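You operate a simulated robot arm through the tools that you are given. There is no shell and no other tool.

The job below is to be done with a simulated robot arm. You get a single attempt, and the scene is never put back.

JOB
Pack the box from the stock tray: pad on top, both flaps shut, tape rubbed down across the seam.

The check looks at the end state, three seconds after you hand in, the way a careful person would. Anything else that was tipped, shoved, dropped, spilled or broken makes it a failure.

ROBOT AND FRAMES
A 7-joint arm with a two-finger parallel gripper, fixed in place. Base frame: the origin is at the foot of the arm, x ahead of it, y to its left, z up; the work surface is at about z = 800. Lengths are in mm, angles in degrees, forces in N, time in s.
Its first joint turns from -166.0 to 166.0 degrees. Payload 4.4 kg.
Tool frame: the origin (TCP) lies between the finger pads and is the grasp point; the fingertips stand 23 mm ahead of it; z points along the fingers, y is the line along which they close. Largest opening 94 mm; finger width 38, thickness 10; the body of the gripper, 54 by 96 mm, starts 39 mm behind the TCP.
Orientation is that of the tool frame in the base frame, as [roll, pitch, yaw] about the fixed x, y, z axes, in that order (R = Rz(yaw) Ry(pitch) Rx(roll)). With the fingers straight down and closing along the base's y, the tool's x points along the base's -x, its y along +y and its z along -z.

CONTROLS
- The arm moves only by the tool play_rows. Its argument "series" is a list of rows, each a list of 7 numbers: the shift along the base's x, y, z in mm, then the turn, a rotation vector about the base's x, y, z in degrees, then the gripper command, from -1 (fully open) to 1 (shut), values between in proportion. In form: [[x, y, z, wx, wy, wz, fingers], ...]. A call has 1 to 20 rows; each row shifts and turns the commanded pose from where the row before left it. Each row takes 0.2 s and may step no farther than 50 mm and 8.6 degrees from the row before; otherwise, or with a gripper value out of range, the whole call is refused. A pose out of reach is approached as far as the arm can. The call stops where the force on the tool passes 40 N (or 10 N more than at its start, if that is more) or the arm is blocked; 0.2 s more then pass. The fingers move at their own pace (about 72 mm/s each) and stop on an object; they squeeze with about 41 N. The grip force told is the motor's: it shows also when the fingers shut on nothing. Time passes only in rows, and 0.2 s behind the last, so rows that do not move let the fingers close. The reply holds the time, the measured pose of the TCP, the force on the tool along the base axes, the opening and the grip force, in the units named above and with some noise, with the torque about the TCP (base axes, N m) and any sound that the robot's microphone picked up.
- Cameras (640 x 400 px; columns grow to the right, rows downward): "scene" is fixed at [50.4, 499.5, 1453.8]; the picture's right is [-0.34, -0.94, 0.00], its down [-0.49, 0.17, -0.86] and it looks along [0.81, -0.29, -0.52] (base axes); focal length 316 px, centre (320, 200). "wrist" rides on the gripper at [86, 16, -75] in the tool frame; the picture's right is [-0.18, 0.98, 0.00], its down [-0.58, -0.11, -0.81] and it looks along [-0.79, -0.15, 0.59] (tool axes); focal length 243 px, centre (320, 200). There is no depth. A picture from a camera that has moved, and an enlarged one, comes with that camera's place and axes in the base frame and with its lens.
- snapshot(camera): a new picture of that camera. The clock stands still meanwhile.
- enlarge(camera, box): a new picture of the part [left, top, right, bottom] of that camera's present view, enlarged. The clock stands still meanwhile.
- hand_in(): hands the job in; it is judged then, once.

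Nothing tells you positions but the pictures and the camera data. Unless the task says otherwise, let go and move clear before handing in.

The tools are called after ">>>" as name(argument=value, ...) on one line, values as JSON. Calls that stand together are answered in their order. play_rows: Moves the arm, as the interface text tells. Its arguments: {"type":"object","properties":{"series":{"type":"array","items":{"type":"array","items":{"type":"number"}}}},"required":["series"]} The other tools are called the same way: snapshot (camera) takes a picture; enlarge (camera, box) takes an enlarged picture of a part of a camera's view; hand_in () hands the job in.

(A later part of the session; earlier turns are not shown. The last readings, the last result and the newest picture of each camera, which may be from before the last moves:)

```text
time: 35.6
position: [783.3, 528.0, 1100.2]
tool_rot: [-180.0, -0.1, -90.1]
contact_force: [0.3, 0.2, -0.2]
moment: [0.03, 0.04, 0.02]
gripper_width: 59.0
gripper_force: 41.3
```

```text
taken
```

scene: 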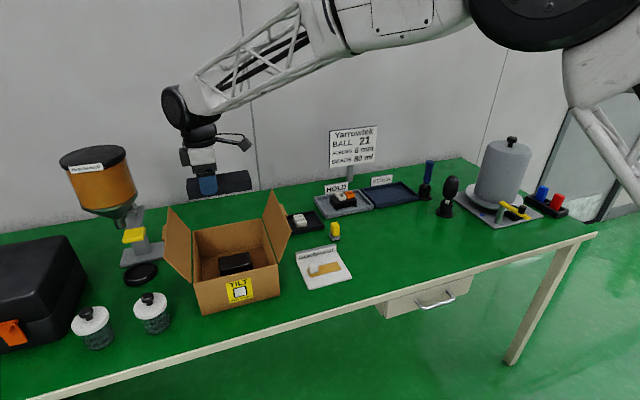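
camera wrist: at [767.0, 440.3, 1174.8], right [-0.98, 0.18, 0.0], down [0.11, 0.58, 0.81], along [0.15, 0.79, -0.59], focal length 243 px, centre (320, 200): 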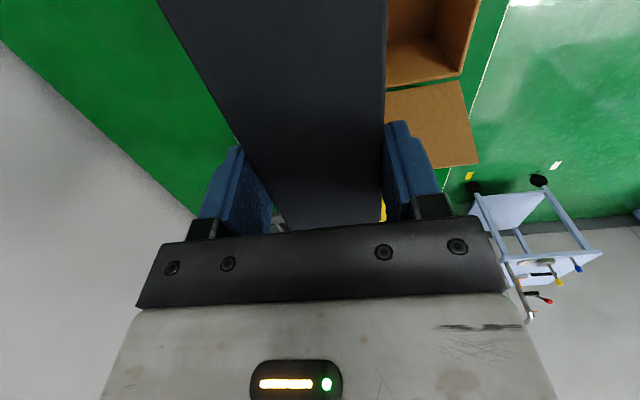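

The pad is above the box, about 2 mm too far in y. I'll correct that and lower part way.

>>> play_rows(series=[[-1, -2.3, -40, 0, 0, 0, 1], [0, 0, -40, 0, 0, 0, 1], [0, 0, -40, 0, 0, 0, 1], [0, 0, -25, 0, 0, 0, 1], [0, 0, 0, 0, 0, 0, 1]])

>>> snapshot(camera="wrist")

>>> enlarge(camera="scene", box=[120, 80, 340, 320])

```text
time: 36.8
position: [781.8, 522.7, 959.3]
tool_rot: [-180.0, -0.1, -90.0]
contact_force: [0.6, 0.9, -0.4]
moment: [0.02, 0.0, -0.01]
gripper_width: 59.0
gripper_force: 41.1
```

```text
taken
camera wrist: at [765.4, 436.5, 1032.7], right [-0.98, 0.18, 0.0], down [0.11, 0.58, 0.81], along [0.15, 0.79, -0.59], focal length 243 px, centre (320, 200)
```

wrist: 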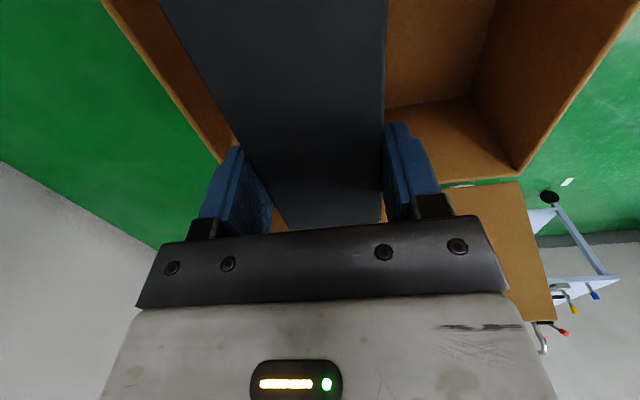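

```text
1.67 times, centred on (230, 200) of scene
camera zoom: at [50.4, 499.5, 1453.8], right [-0.34, -0.94, 0.0], down [-0.49, 0.17, -0.86], along [0.81, -0.29, -0.52], focal length 526 px, centre (470, 200)
```

zoom: 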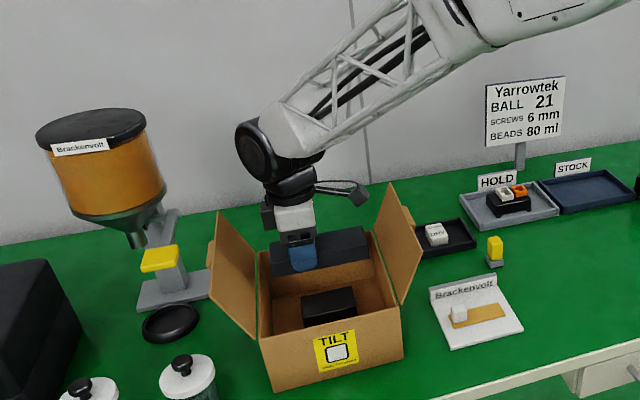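

It's between the flaps with good clearance. I'll keep lowering toward the device top.

>>> play_rows(series=[[0, 0.5, -30, 0, 0, 0, 1], [0, 0, -30, 0, 0, 0, 1], [0, 0, -18, 0, 0, 0, 1], [0, 0, 0, 0, 0, 0, 1]])

>>> snapshot(camera="wrist")

>>> enlarge(camera="scene", box=[150, 120, 300, 320])

```text
time: 37.8
position: [780.0, 522.6, 880.7]
tool_rot: [180.0, 0.0, -90.1]
contact_force: [0.4, 0.2, -0.6]
moment: [0.02, 0.05, -0.03]
gripper_width: 59.0
gripper_force: 41.1
```

```text
taken
camera wrist: at [763.9, 437.1, 955.1], right [-0.98, 0.18, 0.0], down [0.11, 0.58, 0.81], along [0.15, 0.79, -0.59], focal length 243 px, centre (320, 200)
```

wrist: 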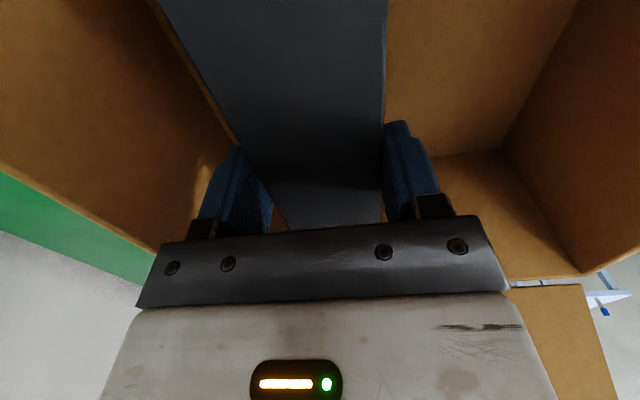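

```text
2.00 times, centred on (225, 220) of scene
camera zoom: at [50.4, 499.5, 1453.8], right [-0.34, -0.94, 0.0], down [-0.49, 0.17, -0.86], along [0.81, -0.29, -0.52], focal length 632 px, centre (510, 160)
```

zoom: 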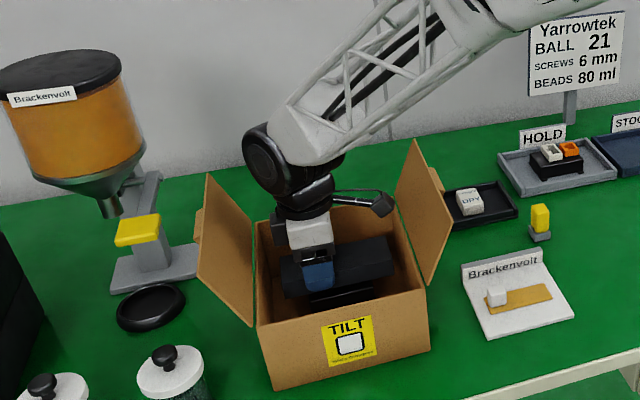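

The pad is just above the device and squared up. I'll go down in small steps until it touches.

>>> play_rows(series=[[0, 0, -3, 0, 0, 0, 1], [0, 0, -3, 0, 0, 0, 1], [0, 0, -3, 0, 0, 0, 1], [0, 0, 0, 0, 0, 0, 1]])

>>> play_rows(series=[[0, 0, -1, 0, 0, 0, 1], [0, 0, -1, 0, 0, 0, 1], [0, 0, 0, 0, 0, 0, 1]])

>>> play_rows(series=[[0, 0, -1, 0, 0, 0, 1], [0, 0, 0, 0, 0, 0, 1]])

```text
time: 38.8
position: [780.3, 522.3, 872.5]
tool_rot: [-180.0, 0.0, -89.9]
contact_force: [0.4, 0.6, -0.6]
moment: [0.04, 0.02, 0.02]
gripper_width: 58.9
gripper_force: 41.4
```

```text
time: 39.6
position: [781.1, 522.1, 869.3]
tool_rot: [179.9, 0.0, -90.1]
contact_force: [-1.0, 0.2, -0.3]
moment: [0.04, 0.04, 0.0]
gripper_width: 59.3
gripper_force: 41.1
```

```text
time: 40.2
position: [781.2, 522.7, 867.6]
tool_rot: [180.0, 0.0, -89.9]
contact_force: [-1.1, -0.5, -0.8]
moment: [-0.01, 0.02, -0.02]
gripper_width: 58.9
gripper_force: 40.9
```

>>> play_rows(series=[[0, 0, -1, 0, 0, 0, 1], [0, 0, 0, 0, 0, 0, 1]])

>>> play_rows(series=[[0, 0, -1, 0, 0, 0, 1], [0, 0, 0, 0, 0, 0, 1]])

>>> enlarge(camera="scene", box=[180, 190, 290, 290])

```text
time: 40.8
position: [781.9, 523.1, 868.3]
tool_rot: [-180.0, -0.1, -89.9]
contact_force: [-0.3, -0.4, -1.0]
moment: [0.02, 0.0, -0.01]
gripper_width: 59.0
gripper_force: 41.5
```

```text
time: 41.4
position: [780.5, 521.2, 866.6]
tool_rot: [180.0, 0.1, -90.0]
contact_force: [0.5, 0.0, -0.2]
moment: [-0.01, -0.03, -0.03]
gripper_width: 59.0
gripper_force: 40.8
```

```text
4.00 times, centred on (235, 240) of scene
camera zoom: at [50.4, 499.5, 1453.8], right [-0.34, -0.94, 0.0], down [-0.49, 0.17, -0.86], along [0.81, -0.29, -0.52], focal length 1263 px, centre (660, 40)
```

zoom: 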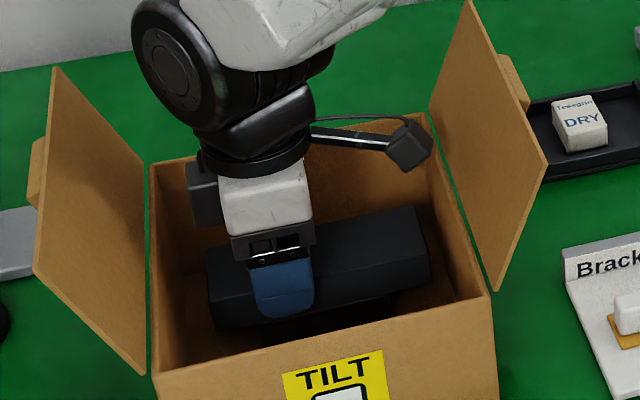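

There's still no contact, so I'll continue in 1 mm steps.

>>> play_rows(series=[[0, 0, -1, 0, 0, 0, 1], [0, 0, 0, 0, 0, 0, 1]])

>>> play_rows(series=[[0, 0, -1, 0, 0, 0, 1], [0, 0, 0, 0, 0, 0, 1]])

>>> play_rows(series=[[0, 0, -1, 0, 0, 0, 1], [0, 0, 0, 0, 0, 0, 1]])

```text
time: 42.0
position: [780.8, 523.4, 867.0]
tool_rot: [-179.8, 0.0, -90.0]
contact_force: [-2.0, -1.3, 9.6]
moment: [-0.36, 0.06, -0.04]
gripper_width: 59.1
gripper_force: 41.2
```

```text
time: 42.6
position: [781.4, 522.6, 866.6]
tool_rot: [-179.9, 0.1, -90.0]
contact_force: [-3.6, 2.1, 25.3]
moment: [-0.46, 0.26, -0.07]
gripper_width: 59.1
gripper_force: 40.4
```

```text
time: 43.3
position: [781.9, 521.4, 865.6]
tool_rot: [-179.8, 0.2, -90.1]
contact_force: [-0.2, 0.3, 4.2]
moment: [0.05, 0.06, -0.03]
gripper_width: 58.9
gripper_force: 40.9
stopped in row 2: the force on the tool passed its limit at 41 N (the readings are from after the stop); the commanded pose is now the measured one
```

The pad is resting on the device. I'll open the fingers partly and rise straight up.

>>> play_rows(series=[[0, 0, 0, 0, 0, 0, 0.2], [0, 0, 0, 0, 0, 0, -0.5], [0, 0, 0, 0, 0, 0, -0.5], [0, 0, 3, 0, 0, 0, -0.5], [0, 0, 6, 0, 0, 0, -0.5], [0, 0, 12, 0, 0, 0, -0.5], [0, 0, 20, 0, 0, 0, -0.5], [0, 0, 30, 0, 0, 0, -0.5], [0, 0, 40, 0, 0, 0, -0.5], [0, 0, 45, 0, 0, 0, -0.5], [0, 0, 45, 0, 0, 0, -0.5], [0, 0, 45, 0, 0, 0, -0.5], [0, 0, 0, 0, 0, 0, -0.5]])

>>> enlarge(camera="scene", box=[150, 180, 310, 320])

>>> snapshot(camera="wrist")

```text
time: 46.1
position: [781.5, 524.1, 1109.5]
tool_rot: [-179.8, 0.2, -90.1]
contact_force: [-0.3, 0.1, 0.3]
moment: [0.01, -0.01, -0.01]
gripper_width: 70.5
gripper_force: 0.0
```

```text
2.86 times, centred on (230, 250) of scene
camera zoom: at [50.4, 499.5, 1453.8], right [-0.34, -0.94, 0.0], down [-0.49, 0.17, -0.86], along [0.81, -0.29, -0.52], focal length 902 px, centre (577, 57)
```

zoom: 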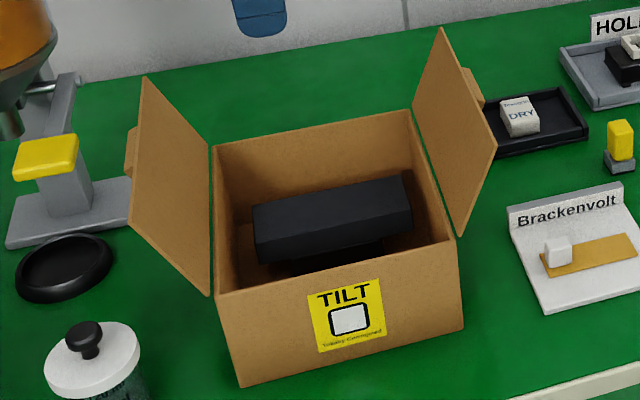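

```text
taken
camera wrist: at [765.7, 437.4, 1183.1], right [-0.98, 0.18, 0.0], down [0.11, 0.58, 0.81], along [0.15, 0.79, -0.59], focal length 243 px, centre (320, 200)
```

wrist: 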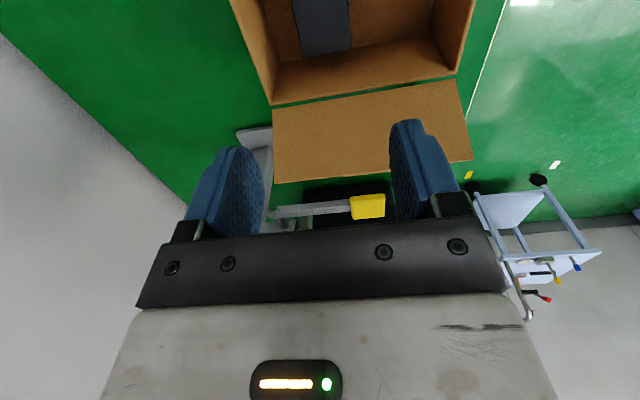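

The pad lies flat on the device. Next I'll look at the outer face of the right flap to see the small tabs.

>>> play_rows(series=[[-4, -44, 0, 0, 0, 0, 0], [-4, -44, 0, 0, 0, 0, 0.5], [-4, -44, 0, 0, 0, 0, 1], [-4, -44, 0, 0, 0, 0, 1], [-4, -44, 0, 0, 0, 0, 1], [-4, -44, 0, 0, 0, 0, 1], [-4, -44, 0, 0, 0, 0, 1], [-4, -44, -20, 0, 0, 0, 1], [0, -20, -20, 0, 0, 0, 1], [0, 0, 0, 0, 0, 0, 1]])

>>> snapshot(camera="wrist")

>>> enlarge(camera="wrist", box=[200, 0, 480, 230])

```text
time: 48.3
position: [749.3, 149.2, 1071.6]
tool_rot: [-179.9, 0.1, -90.1]
contact_force: [0.0, -0.9, -0.6]
moment: [-0.02, 0.0, 0.0]
gripper_width: 0.0
gripper_force: 40.6
```

```text
taken
camera wrist: at [733.6, 62.2, 1145.0], right [-0.98, 0.18, 0.0], down [0.11, 0.58, 0.81], along [0.15, 0.79, -0.59], focal length 243 px, centre (320, 200)
```

wrist: 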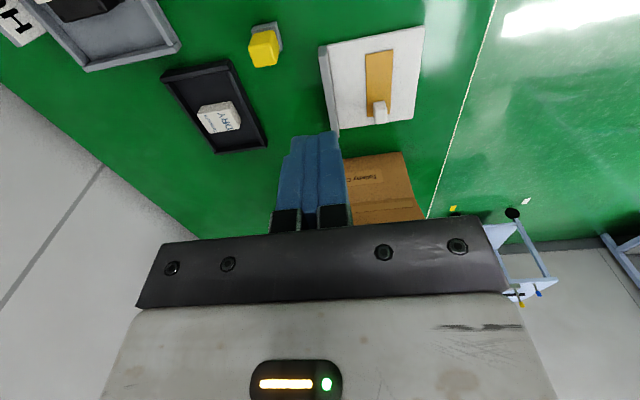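

```text
1.74 times, centred on (340, 115) of wrist
camera zoom: at [733.6, 62.2, 1145.0], right [-0.98, 0.18, 0.0], down [0.11, 0.58, 0.81], along [0.15, 0.79, -0.59], focal length 422 px, centre (285, 348)
```

zoom: 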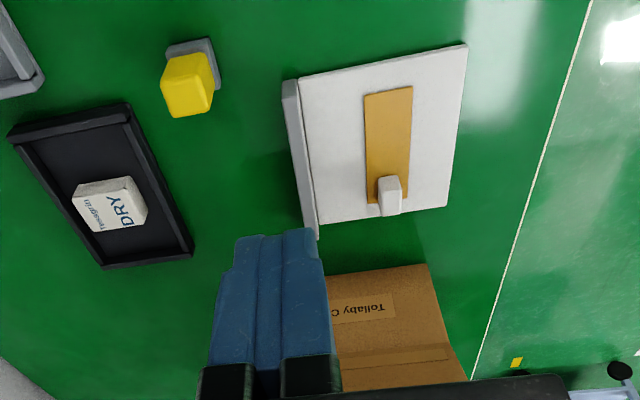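

I can see the tape strip with its white tab block clearly. I'll move a bit closer to see the right flap's outside.

>>> play_rows(series=[[-20, 40, 8, 0, 0, 0, 1], [-20, 40, 8, 0, 0, 0, 1], [-20, 40, 8, 0, 0, 0, 1], [0, 35, 8, 0, 0, 0, 1], [0, 0, 0, 0, 0, 0, 1]])

>>> snapshot(camera="wrist")

>>> enlarge(camera="wrist", box=[160, 40, 480, 240])

```text
time: 49.5
position: [689.9, 306.8, 1105.9]
tool_rot: [-179.9, 0.1, -89.9]
contact_force: [0.4, 0.4, -0.7]
moment: [0.02, 0.04, 0.02]
gripper_width: 0.0
gripper_force: 41.5
```

```text
taken
camera wrist: at [674.3, 220.3, 1179.3], right [-0.98, 0.18, 0.0], down [0.11, 0.58, 0.81], along [0.15, 0.79, -0.59], focal length 243 px, centre (320, 200)
```

wrist: 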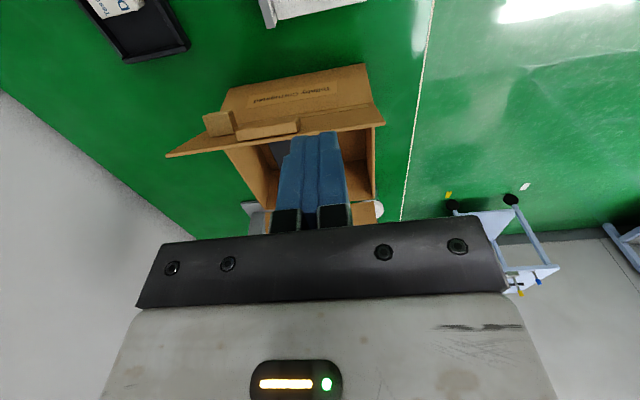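

```text
2.00 times, centred on (320, 140) of wrist
camera zoom: at [674.3, 220.3, 1179.3], right [-0.98, 0.18, 0.0], down [0.11, 0.58, 0.81], along [0.15, 0.79, -0.59], focal length 485 px, centre (320, 320)
```

zoom: 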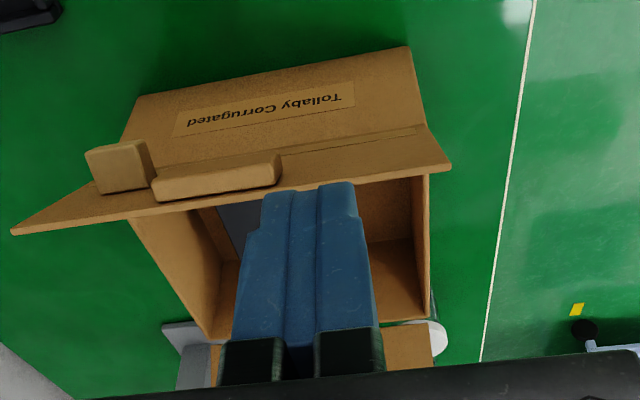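

There are two blocks on the right flap's outer face. I'll enlarge them more.

>>> enlarge(camera="wrist", box=[160, 50, 400, 200])

>>> enlarge(camera="wrist", box=[190, 90, 310, 165])

>>> enlarge(camera="scene", box=[160, 180, 300, 270])

```text
2.67 times, centred on (280, 125) of wrist
camera zoom: at [674.3, 220.3, 1179.3], right [-0.98, 0.18, 0.0], down [0.11, 0.58, 0.81], along [0.15, 0.79, -0.59], focal length 647 px, centre (427, 400)
```

zoom: 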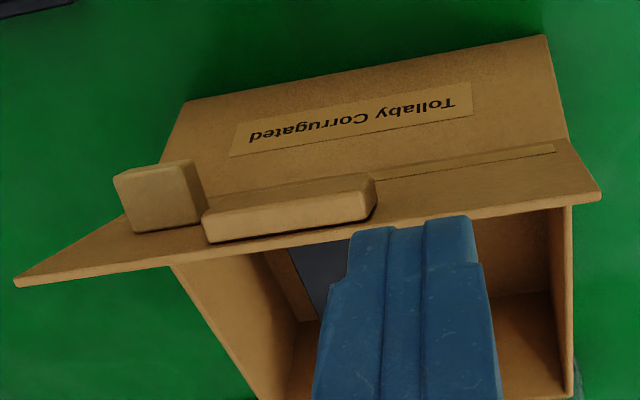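

```text
5.33 times, centred on (250, 128) of wrist
camera zoom: at [674.3, 220.3, 1179.3], right [-0.98, 0.18, 0.0], down [0.11, 0.58, 0.81], along [0.15, 0.79, -0.59], focal length 1294 px, centre (693, 587)
```

zoom: 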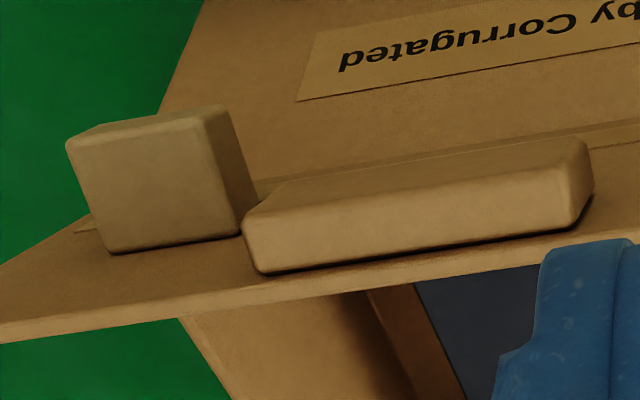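

```text
4.44 times, centred on (230, 225) of scene
camera zoom: at [50.4, 499.5, 1453.8], right [-0.34, -0.94, 0.0], down [-0.49, 0.17, -0.86], along [0.81, -0.29, -0.52], focal length 1404 px, centre (720, 89)
```

zoom: 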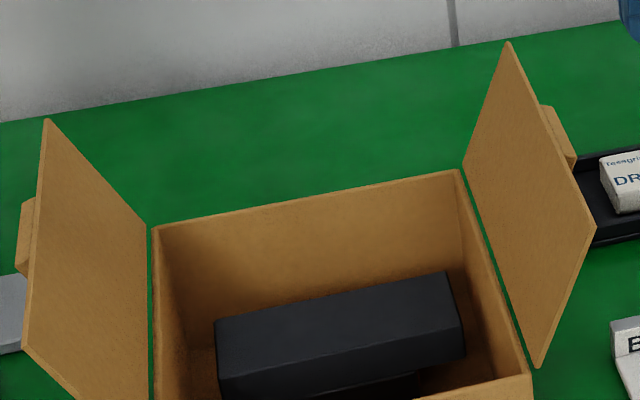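

Both flaps carry a post near x≈794. The right flap also has a bar near its free edge at x 717–777, so the near strip at x≈650–710 is free for the tape. I'll lower closed fingers just outside the right flap at x≈690, ready to push it shut.

>>> play_rows(series=[[0, 0, -36, 0, 0, 0, 1], [0, 0, -36, 0, 0, 0, 1], [0, 0, -36, 0, 0, 0, 1], [0, 0, 0, 0, 0, 0, 1]])

>>> snapshot(camera="wrist")

>>> enlarge(camera="scene", box=[150, 120, 350, 320])

```text
time: 50.5
position: [690.0, 307.2, 996.8]
tool_rot: [-179.8, 0.1, -90.0]
contact_force: [0.4, 0.7, -0.5]
moment: [-0.01, -0.01, 0.01]
gripper_width: 0.0
gripper_force: 41.1
```

```text
taken
camera wrist: at [673.9, 220.8, 1070.1], right [-0.98, 0.18, 0.0], down [0.11, 0.58, 0.81], along [0.15, 0.79, -0.59], focal length 243 px, centre (320, 200)
```

wrist: 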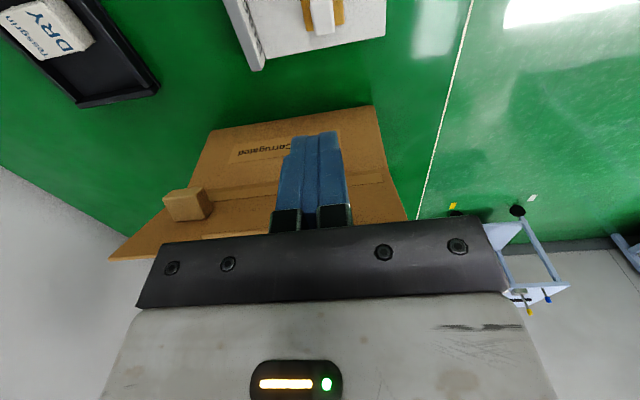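

```text
2.00 times, centred on (250, 220) of scene
camera zoom: at [50.4, 499.5, 1453.8], right [-0.34, -0.94, 0.0], down [-0.49, 0.17, -0.86], along [0.81, -0.29, -0.52], focal length 632 px, centre (460, 160)
```

zoom: 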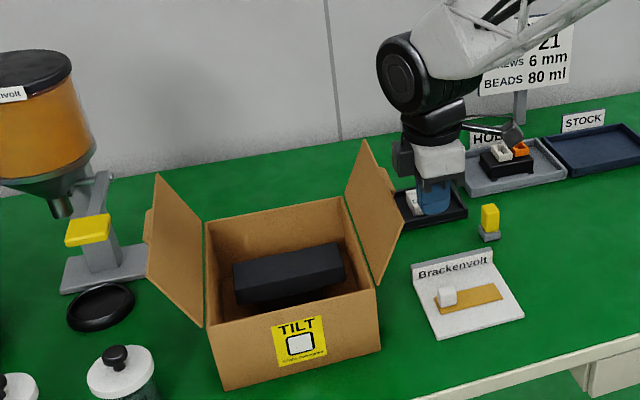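

I'm in position outside the flap. I'll move up to it and push gently in +y.

>>> play_rows(series=[[0, 15, 0, 0, 0, 0, 1], [0, 15, 0, 0, 0, 0, 1], [0, 8, 0, 0, 0, 0, 1], [0, 5, 0, 0, 0, 0, 1], [0, 5, 0, 0, 0, 0, 1], [0, 5, 0, 0, 0, 0, 1], [0, 0, 0, 0, 0, 0, 1]])

>>> enlarge(camera="scene", box=[150, 120, 350, 320])

```text
time: 52.1
position: [689.5, 358.7, 994.8]
tool_rot: [-179.9, 0.1, -90.0]
contact_force: [0.1, -0.8, -0.2]
moment: [-0.03, -0.01, 0.02]
gripper_width: 0.1
gripper_force: 40.8
```

```text
2.00 times, centred on (250, 220) of scene
camera zoom: at [50.4, 499.5, 1453.8], right [-0.34, -0.94, 0.0], down [-0.49, 0.17, -0.86], along [0.81, -0.29, -0.52], focal length 632 px, centre (460, 160)
```

zoom: 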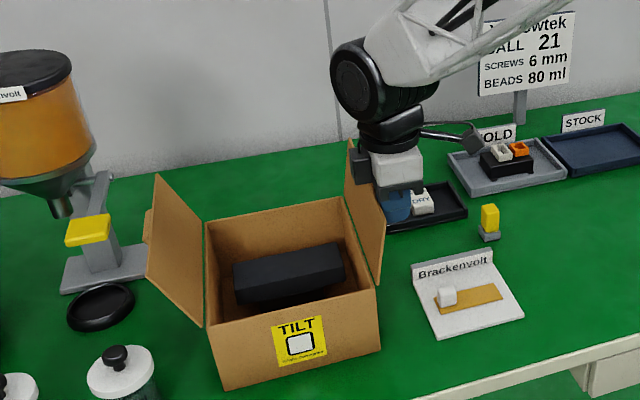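

The flap is moving with almost no resistance. I'll keep pushing past vertical.

>>> play_rows(series=[[0, 6, 0, 0, 0, 0, 1], [0, 6, 0, 0, 0, 0, 1], [0, 6, 0, 0, 0, 0, 1], [0, 6, 0, 0, 0, 0, 1], [0, 6, 0, 0, 0, 0, 1], [0, 6, 0, 0, 0, 0, 1], [0, 6, -1, 0, 0, 0, 1], [0, 0, 0, 0, 0, 0, 1]])

>>> enlarge(camera="scene", box=[150, 120, 350, 320])

```text
time: 53.9
position: [691.0, 401.2, 994.5]
tool_rot: [-179.9, 0.1, -90.0]
contact_force: [-0.1, 0.5, -1.6]
moment: [-0.03, 0.01, 0.0]
gripper_width: 0.1
gripper_force: 41.4
```

```text
2.00 times, centred on (250, 220) of scene
camera zoom: at [50.4, 499.5, 1453.8], right [-0.34, -0.94, 0.0], down [-0.49, 0.17, -0.86], along [0.81, -0.29, -0.52], focal length 632 px, centre (460, 160)
```

zoom: 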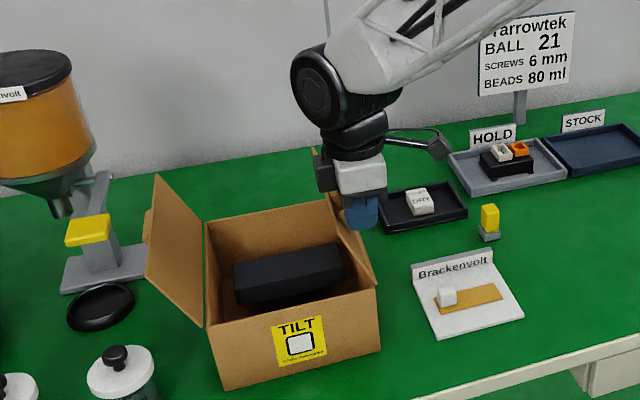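

The flap is past vertical. I'll follow its arc down.

>>> play_rows(series=[[0, 5, -2.5, 0, 0, 0, 1], [0, 5.5, -2.5, 0, 0, 0, 1], [0, 4.5, -3, 0, 0, 0, 1], [0, 4, -3, 0, 0, 0, 1], [0, 4, -4, 0, 0, 0, 1], [0, 3.7, -4, 0, 0, 0, 1], [0, 3, -4.2, 0, 0, 0, 1], [0, 3, -4.3, 0, 0, 0, 1], [0, 0, 0, 0, 0, 0, 1]])

>>> enlarge(camera="scene", box=[150, 120, 350, 320])

```text
time: 55.9
position: [690.3, 433.3, 967.6]
tool_rot: [-180.0, 0.1, -90.0]
contact_force: [0.2, 0.0, -0.2]
moment: [-0.02, 0.01, 0.01]
gripper_width: 0.1
gripper_force: 41.0
```

```text
2.00 times, centred on (250, 220) of scene
camera zoom: at [50.4, 499.5, 1453.8], right [-0.34, -0.94, 0.0], down [-0.49, 0.17, -0.86], along [0.81, -0.29, -0.52], focal length 632 px, centre (460, 160)
```

zoom: 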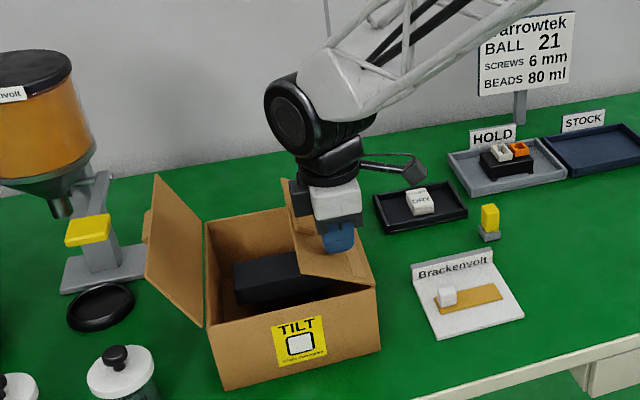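

It's going well. I'll continue down until the flap is flat.

>>> play_rows(series=[[0, 2.3, -4.7, 0, 0, 0, 1], [0, 2.2, -4.8, 0, 0, 0, 1], [0, 1.5, -5, 0, 0, 0, 1], [0, 1.2, -5, 0, 0, 0, 1], [0, 0.5, -4, 0, 0, 0, 1], [0, 0, 0, 0, 0, 0, 1]])

>>> enlarge(camera="scene", box=[150, 120, 350, 320])

```text
time: 57.3
position: [690.3, 439.7, 942.6]
tool_rot: [-179.8, 0.0, -90.0]
contact_force: [-0.1, -0.1, 0.0]
moment: [-0.01, 0.01, 0.0]
gripper_width: 0.0
gripper_force: 41.0
```

```text
2.00 times, centred on (250, 220) of scene
camera zoom: at [50.4, 499.5, 1453.8], right [-0.34, -0.94, 0.0], down [-0.49, 0.17, -0.86], along [0.81, -0.29, -0.52], focal length 632 px, centre (460, 160)
```

zoom: 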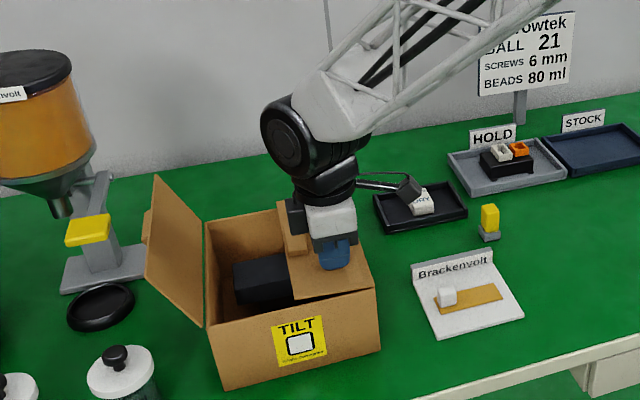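

It's almost flat. I'll press the last few millimetres and watch the force.

>>> play_rows(series=[[0, 0, -2, 0, 0, 0, 1], [0, 0, 0, 0, 0, 0, 1]])

>>> play_rows(series=[[0, 0, -1, 0, 0, 0, 1], [0, 0, 0, 0, 0, 0, 1]])

>>> play_rows(series=[[0, 0, -1, 0, 0, 0, 1], [0, 0, 0, 0, 0, 0, 1]])

```text
time: 57.9
position: [689.7, 438.9, 941.8]
tool_rot: [-179.9, 0.1, -89.9]
contact_force: [0.2, -0.3, -0.5]
moment: [-0.02, 0.02, 0.0]
gripper_width: 0.0
gripper_force: 40.9
```

```text
time: 58.5
position: [688.7, 441.0, 940.5]
tool_rot: [-179.9, 0.2, -89.9]
contact_force: [-0.5, 0.2, -0.2]
moment: [-0.02, 0.0, 0.0]
gripper_width: 0.0
gripper_force: 41.0
```

```text
time: 59.1
position: [689.4, 441.7, 939.6]
tool_rot: [-179.9, 0.0, -90.0]
contact_force: [0.3, 0.1, -0.3]
moment: [0.0, -0.02, -0.04]
gripper_width: 0.0
gripper_force: 41.6
```

>>> play_rows(series=[[0, 0, -1, 0, 0, 0, 1], [0, 0, 0, 0, 0, 0, 1]])

>>> play_rows(series=[[0, 0, -1, 0, 0, 0, 1], [0, 0, 0, 0, 0, 0, 1]])

>>> enlarge(camera="scene", box=[180, 190, 300, 300])

```text
time: 59.7
position: [689.2, 440.2, 938.1]
tool_rot: [-179.9, 0.0, -90.0]
contact_force: [-0.4, 0.1, 0.2]
moment: [-0.01, 0.01, -0.02]
gripper_width: 0.0
gripper_force: 41.1
```

```text
time: 60.3
position: [689.0, 440.2, 938.3]
tool_rot: [-179.8, 0.1, -90.0]
contact_force: [-4.7, -0.4, 12.7]
moment: [-0.24, 0.1, -0.1]
gripper_width: 0.0
gripper_force: 41.0
```

```text
3.64 times, centred on (240, 245) of scene
camera zoom: at [50.4, 499.5, 1453.8], right [-0.34, -0.94, 0.0], down [-0.49, 0.17, -0.86], along [0.81, -0.29, -0.52], focal length 1148 px, centre (611, 36)
```

zoom: 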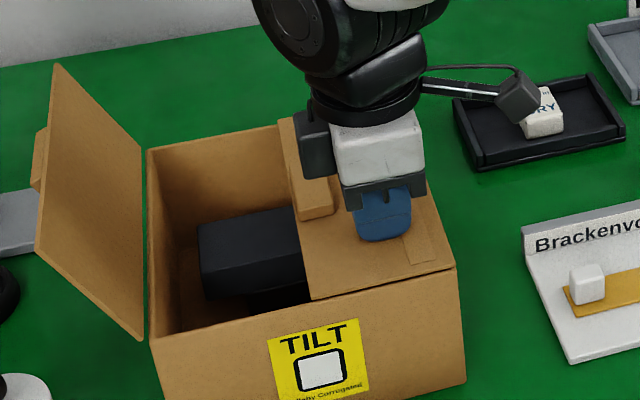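

The right flap is shut, with its top near z 915. I'll rise, see whether it stays, then go toward the left flap.

>>> play_rows(series=[[0, 0, 2, 0, 0, 0, 1], [0, 0, 10, 0, 0, 0, 1], [0, 0, 40, 0, 0, 0, 1], [0, 0, 48, 0, 0, 0, 1], [0, 0, 48, 0, 0, 0, 1], [0, 0, 48, 0, 0, 0, 1], [0, 0, 0, 0, 0, 0, 1]])

>>> enlarge(camera="scene", box=[100, 150, 320, 320])

>>> snapshot(camera="wrist")

```text
time: 61.9
position: [690.8, 440.8, 1133.5]
tool_rot: [-179.9, 0.1, -90.0]
contact_force: [0.5, 0.8, 0.0]
moment: [0.01, -0.02, 0.0]
gripper_width: 0.1
gripper_force: 41.2
```

```text
2.35 times, centred on (210, 235) of scene
camera zoom: at [50.4, 499.5, 1453.8], right [-0.34, -0.94, 0.0], down [-0.49, 0.17, -0.86], along [0.81, -0.29, -0.52], focal length 743 px, centre (579, 118)
```

zoom: 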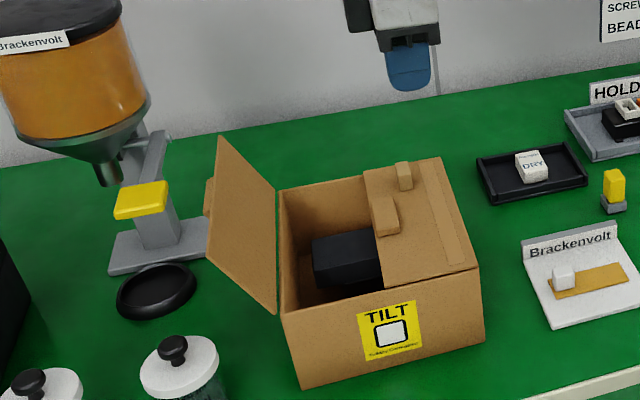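

```text
taken
camera wrist: at [674.6, 354.5, 1207.7], right [-0.98, 0.18, 0.0], down [0.11, 0.58, 0.81], along [0.15, 0.79, -0.59], focal length 243 px, centre (320, 200)
```

wrist: 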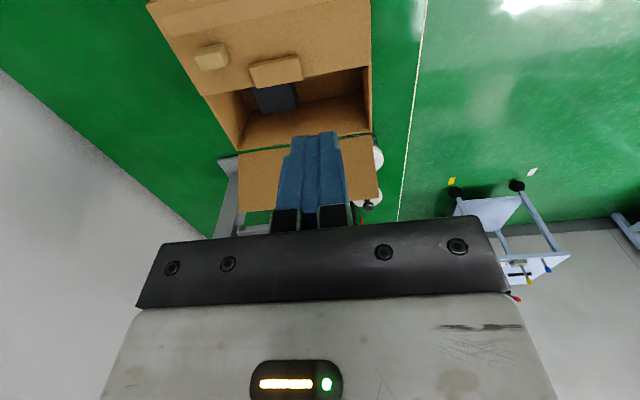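

The right flap stays shut. Now I'll go over to the outside of the left flap, staying high and clear of the hopper.

>>> play_rows(series=[[-1, 41, 0, 0, 0, 0, 1], [-1, 41, 0, 0, 0, 0, 1], [-1, 41, 0, 0, 0, 0, 1], [-1, 41, 0, 0, 0, 0, 1], [-1, 41, 0, 0, 0, 0, 1], [-1, 41, 0, 0, 0, 0, 1], [0, 0, -40, 0, 0, 0, 1], [0, 0, 0, 0, 0, 0, 1]])

>>> snapshot(camera="scene")

>>> snapshot(camera="wrist")

```text
time: 63.7
position: [684.2, 689.0, 1091.4]
tool_rot: [-180.0, 0.2, -90.0]
contact_force: [0.9, -0.3, -0.5]
moment: [0.01, 0.04, -0.02]
gripper_width: 0.0
gripper_force: 40.4
```

```text
taken
```

scene: 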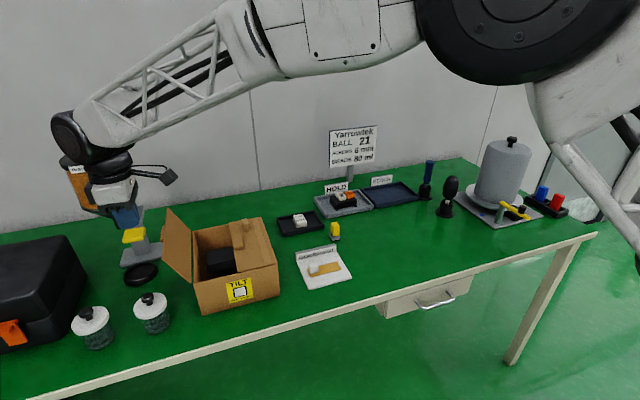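

```text
taken
camera wrist: at [668.2, 603.0, 1164.9], right [-0.98, 0.18, 0.0], down [0.11, 0.58, 0.81], along [0.15, 0.79, -0.59], focal length 243 px, centre (320, 200)
```

wrist: 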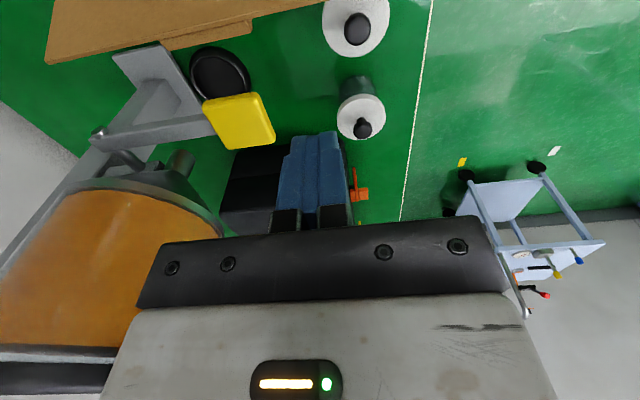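

The hopper's yellow paddle is near (757, 714, 995). I'll shift 14 mm in -x to stay clear of it and lower the fingers outside the left flap.

>>> play_rows(series=[[-14, 0, 0, 0, 0, 0, 1], [0, 0, -30, 0, 0, 0, 1], [0, 0, -30, 0, 0, 0, 1], [0, 0, -20, 0, 0, 0, 1], [0, 0, -13, 0, 0, 0, 1], [0, 0, 0, 0, 0, 0, 1]])

>>> enlarge(camera="scene", box=[40, 120, 280, 340])

>>> snapshot(camera="wrist")

```text
time: 65.1
position: [671.3, 688.0, 1000.4]
tool_rot: [-179.9, 0.2, -90.1]
contact_force: [-0.4, -0.1, 0.1]
moment: [0.01, 0.05, -0.02]
gripper_width: 0.1
gripper_force: 40.7
```

```text
1.82 times, centred on (160, 230) of scene
camera zoom: at [50.4, 499.5, 1453.8], right [-0.34, -0.94, 0.0], down [-0.49, 0.17, -0.86], along [0.81, -0.29, -0.52], focal length 574 px, centre (611, 146)
```

zoom: 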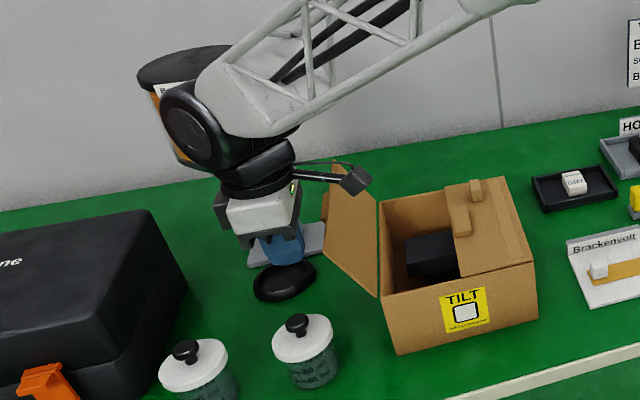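

```text
taken
camera wrist: at [654.6, 601.5, 1073.9], right [-0.98, 0.18, 0.0], down [0.11, 0.58, 0.81], along [0.15, 0.79, -0.59], focal length 243 px, centre (320, 200)
```

wrist: 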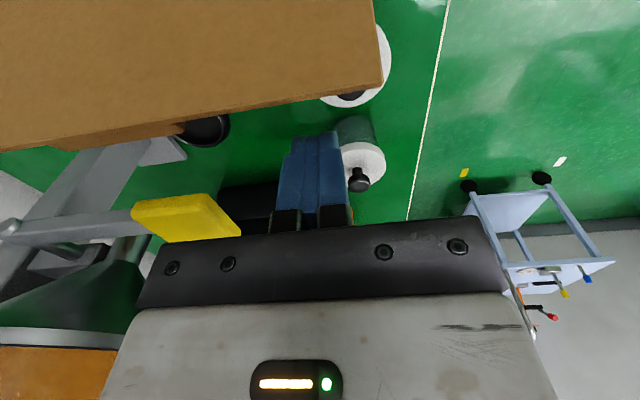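

The fingers are in place outside the left flap, and the camera clears its top. I'll push in -y.

>>> play_rows(series=[[0, -12, 0, 0, 0, 0, 1], [0, -12, 0, 0, 0, 0, 1], [0, -8, 0, 0, 0, 0, 1], [0, -6, 0, 0, 0, 0, 1], [0, -6, 0, 0, 0, 0, 1], [0, -6, 0, 0, 0, 0, 1], [0, -6, 0, 0, 0, 0, 1], [0, -6, 0, 0, 0, 0, 1], [0, -6, 0, 0, 0, 0, 1], [0, 0, 0, 0, 0, 0, 1]])

>>> enlarge(camera="scene", box=[60, 120, 300, 340])

```text
time: 67.3
position: [669.6, 619.6, 1000.6]
tool_rot: [-179.9, 0.1, -90.1]
contact_force: [0.3, -1.1, 0.6]
moment: [-0.02, -0.01, -0.01]
gripper_width: 0.0
gripper_force: 41.5
```

```text
1.82 times, centred on (180, 230) of scene
camera zoom: at [50.4, 499.5, 1453.8], right [-0.34, -0.94, 0.0], down [-0.49, 0.17, -0.86], along [0.81, -0.29, -0.52], focal length 574 px, centre (574, 146)
```

zoom: 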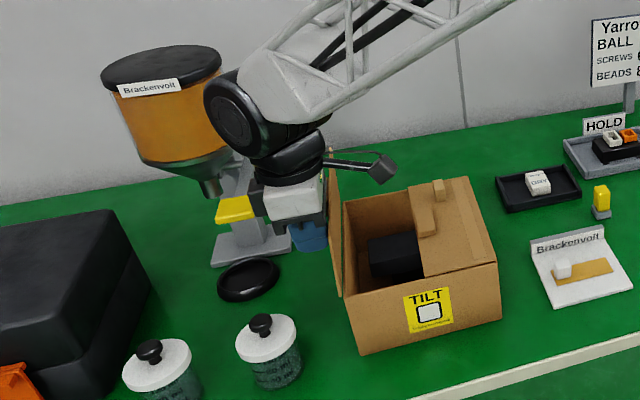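

The left flap is vertical. I'll follow its arc over.

>>> play_rows(series=[[0, -5.5, -0.5, 0, 0, 0, 1], [0, -5.5, -0.5, 0, 0, 0, 1], [0, -5.5, -1.5, 0, 0, 0, 1], [0, -5.5, -1.5, 0, 0, 0, 1], [0, -5, -2.3, 0, 0, 0, 1], [0, -5, -2.3, 0, 0, 0, 1], [0, -4.5, -3.2, 0, 0, 0, 1], [0, -4.5, -3.2, 0, 0, 0, 1], [0, 0, 0, 0, 0, 0, 1]])

>>> enlarge(camera="scene", box=[100, 120, 340, 340])

```text
time: 69.3
position: [670.1, 577.0, 984.5]
tool_rot: [-179.9, 0.1, -90.0]
contact_force: [0.7, 0.9, 0.9]
moment: [0.01, -0.02, 0.0]
gripper_width: 0.0
gripper_force: 41.1
```

```text
1.82 times, centred on (220, 230) of scene
camera zoom: at [50.4, 499.5, 1453.8], right [-0.34, -0.94, 0.0], down [-0.49, 0.17, -0.86], along [0.81, -0.29, -0.52], focal length 574 px, centre (502, 146)
```

zoom: 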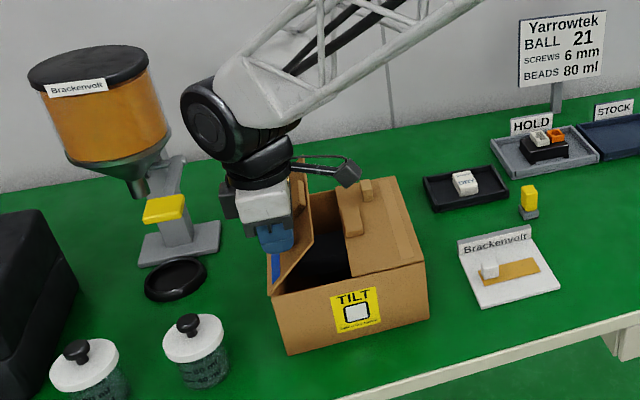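

I see something blue near the box's left edge, so I'll look closer before continuing.

>>> enlarge(camera="scene", box=[170, 190, 270, 290])

>>> snapshot(camera="wrist")

```text
4.00 times, centred on (220, 240) of scene
camera zoom: at [50.4, 499.5, 1453.8], right [-0.34, -0.94, 0.0], down [-0.49, 0.17, -0.86], along [0.81, -0.29, -0.52], focal length 1263 px, centre (720, 40)
```

zoom: 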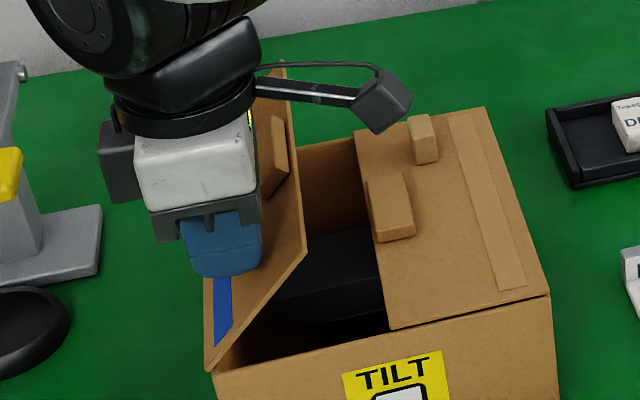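

```text
taken
camera wrist: at [654.3, 491.3, 1059.3], right [-0.98, 0.18, 0.0], down [0.11, 0.58, 0.81], along [0.15, 0.79, -0.59], focal length 243 px, centre (320, 200)
```

wrist: 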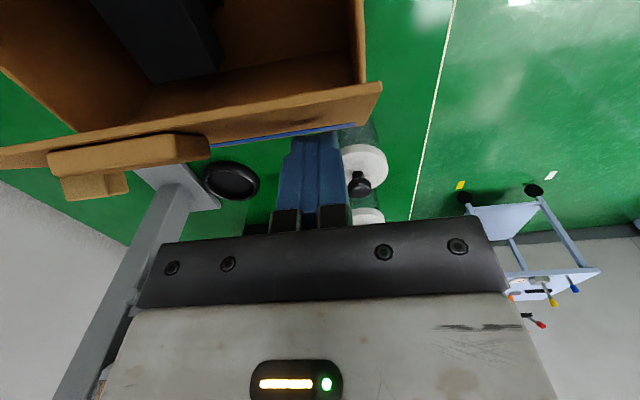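

The blue mark is a printed stripe on the flap's outer face, so nothing is wrong. I'll continue the arc down.

>>> play_rows(series=[[0, -4, -4, 0, 0, 0, 1], [0, -4, -4, 0, 0, 0, 1], [0, -3.2, -4.5, 0, 0, 0, 1], [0, -3.2, -4.5, 0, 0, 0, 1], [0, -2.4, -5, 0, 0, 0, 1], [0, -2.3, -5, 0, 0, 0, 1], [0, -1.5, -5, 0, 0, 0, 1], [0, -1.5, -5, 0, 0, 0, 1], [0, 0, 0, 0, 0, 0, 1]])

>>> enlarge(camera="scene", box=[140, 180, 300, 300])

```text
time: 71.3
position: [669.8, 555.1, 946.9]
tool_rot: [-179.8, 0.2, -89.9]
contact_force: [0.5, -0.1, 0.6]
moment: [0.01, -0.01, -0.01]
gripper_width: 0.0
gripper_force: 41.2
```

```text
3.33 times, centred on (220, 240) of scene
camera zoom: at [50.4, 499.5, 1453.8], right [-0.34, -0.94, 0.0], down [-0.49, 0.17, -0.86], along [0.81, -0.29, -0.52], focal length 1053 px, centre (653, 67)
```

zoom: 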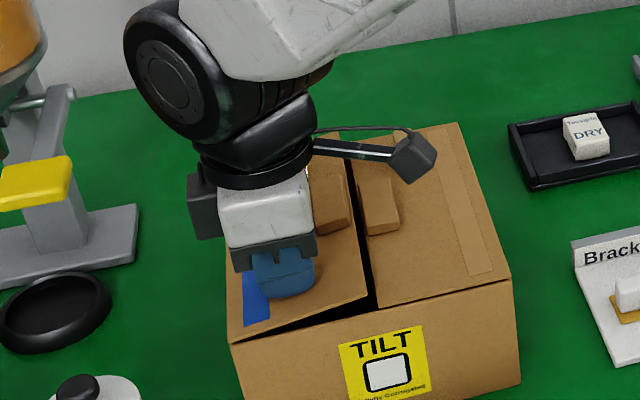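

Almost shut. I'll press down the last bit.

>>> play_rows(series=[[0, -0.5, -2, 0, 0, 0, 1], [0, 0, -2, 0, 0, 0, 1], [0, 0, -2, 0, 0, 0, 1], [0, 0, -1, 0, 0, 0, 1], [0, 0, 0, 0, 0, 0, 1]])

>>> play_rows(series=[[0, 0, -1, 0, 0, 0, 1], [0, 0, 0, 0, 0, 0, 1]])

>>> play_rows(series=[[0, 0, -1, 0, 0, 0, 1], [0, 0, 0, 0, 0, 0, 1]])

```text
time: 72.5
position: [669.2, 555.2, 942.2]
tool_rot: [-179.9, 0.2, -89.9]
contact_force: [-0.6, 0.6, -1.1]
moment: [0.06, -0.02, 0.02]
gripper_width: 0.0
gripper_force: 40.9
```

```text
time: 73.1
position: [669.9, 555.2, 939.8]
tool_rot: [-179.7, 0.1, -90.0]
contact_force: [0.3, 0.2, -0.8]
moment: [0.0, -0.02, -0.01]
gripper_width: 0.0
gripper_force: 40.9
```

```text
time: 73.7
position: [668.2, 554.6, 940.5]
tool_rot: [-180.0, 0.1, -89.9]
contact_force: [-0.7, -0.7, -0.3]
moment: [0.0, 0.06, -0.01]
gripper_width: 0.0
gripper_force: 41.2
```

>>> play_rows(series=[[0, 0, -1, 0, 0, 0, 1], [0, 0, 0, 0, 0, 0, 1]])

>>> play_rows(series=[[0, 0, -1, 0, 0, 0, 1], [0, 0, 0, 0, 0, 0, 1]])

>>> enlarge(camera="scene", box=[160, 190, 290, 290])

```text
time: 74.3
position: [669.6, 554.4, 939.4]
tool_rot: [-179.8, 0.1, -90.1]
contact_force: [-2.6, 0.4, 2.5]
moment: [-0.04, 0.02, -0.03]
gripper_width: 0.0
gripper_force: 41.8
```

```text
time: 74.9
position: [670.4, 554.4, 938.3]
tool_rot: [-179.8, 0.1, -90.0]
contact_force: [-0.2, -3.5, 13.8]
moment: [0.04, 0.02, 0.0]
gripper_width: 0.0
gripper_force: 41.1
```

```text
4.00 times, centred on (225, 240) of scene
camera zoom: at [50.4, 499.5, 1453.8], right [-0.34, -0.94, 0.0], down [-0.49, 0.17, -0.86], along [0.81, -0.29, -0.52], focal length 1263 px, centre (700, 40)
```

zoom: 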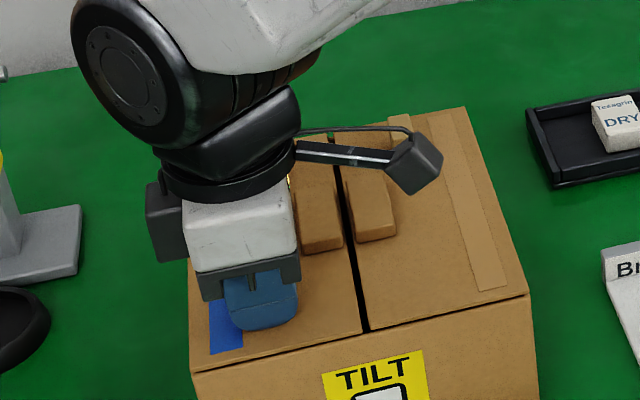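

Both flaps are down. I'll rise and look at the closed top to choose the spot for the tape.

>>> play_rows(series=[[0, 0, 2, 0, 0, 0, 1], [0, 0, 10, 0, 0, 0, 1], [0, 0, 40, 0, 0, 0, 1], [0, 0, 48, 0, 0, 0, 1], [0, 0, 48, 0, 0, 0, 1], [0, 0, 40, 0, 0, 0, 1], [0, -45, 0, 0, 0, 0, 1], [0, -45, 0, 0, 0, 0, 1], [0, -45, 0, 0, 0, 0, 1], [0, -45, 0, 0, 0, 0, 1], [0, -45, 0, 0, 0, 0, 1], [0, 0, 0, 0, 0, 0, 1]])

>>> enlarge(camera="scene", box=[170, 190, 300, 320])

>>> snapshot(camera="wrist")

>>> enlarge(camera="wrist", box=[160, 0, 480, 230])

```text
time: 77.5
position: [669.9, 327.7, 1127.0]
tool_rot: [-179.9, 0.0, -90.0]
contact_force: [-0.4, -0.4, 0.0]
moment: [0.0, 0.01, 0.01]
gripper_width: 0.0
gripper_force: 41.1
```

```text
3.08 times, centred on (235, 255) of scene
camera zoom: at [50.4, 499.5, 1453.8], right [-0.34, -0.94, 0.0], down [-0.49, 0.17, -0.86], along [0.81, -0.29, -0.52], focal length 972 px, centre (582, 31)
```

zoom: 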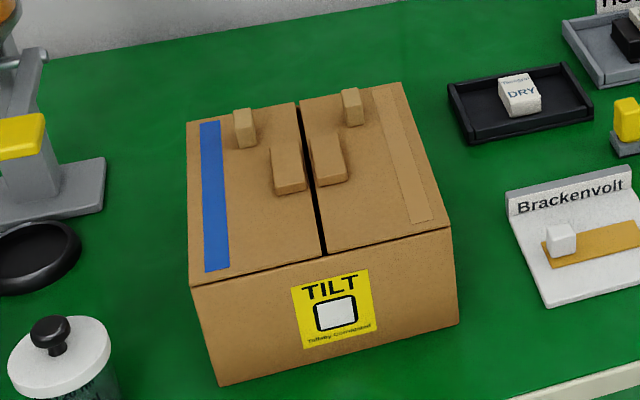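

```text
taken
camera wrist: at [654.3, 241.4, 1200.6], right [-0.98, 0.18, 0.0], down [0.11, 0.58, 0.81], along [0.15, 0.79, -0.59], focal length 243 px, centre (320, 200)
```

wrist: 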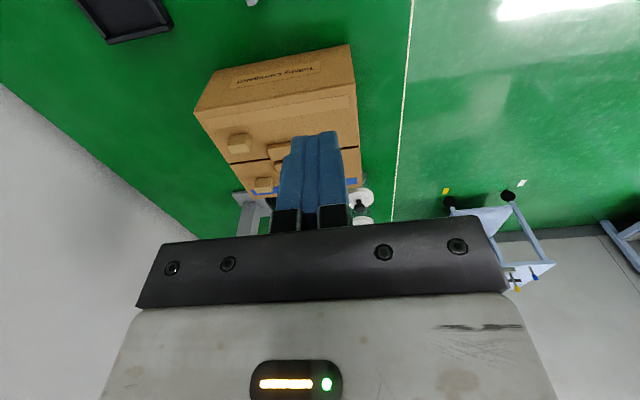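

```text
1.74 times, centred on (320, 115) of wrist
camera zoom: at [654.3, 241.4, 1200.6], right [-0.98, 0.18, 0.0], down [0.11, 0.58, 0.81], along [0.15, 0.79, -0.59], focal length 422 px, centre (320, 348)
```

zoom: 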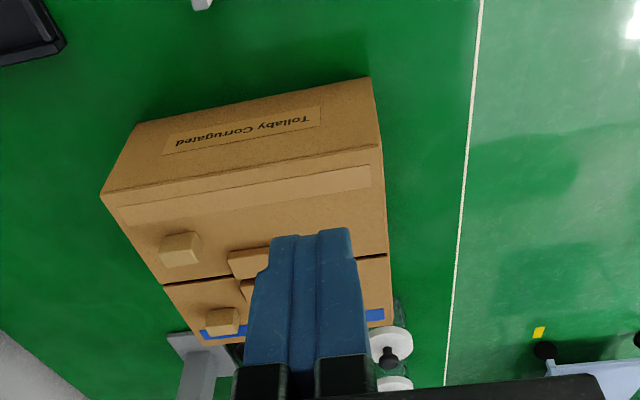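

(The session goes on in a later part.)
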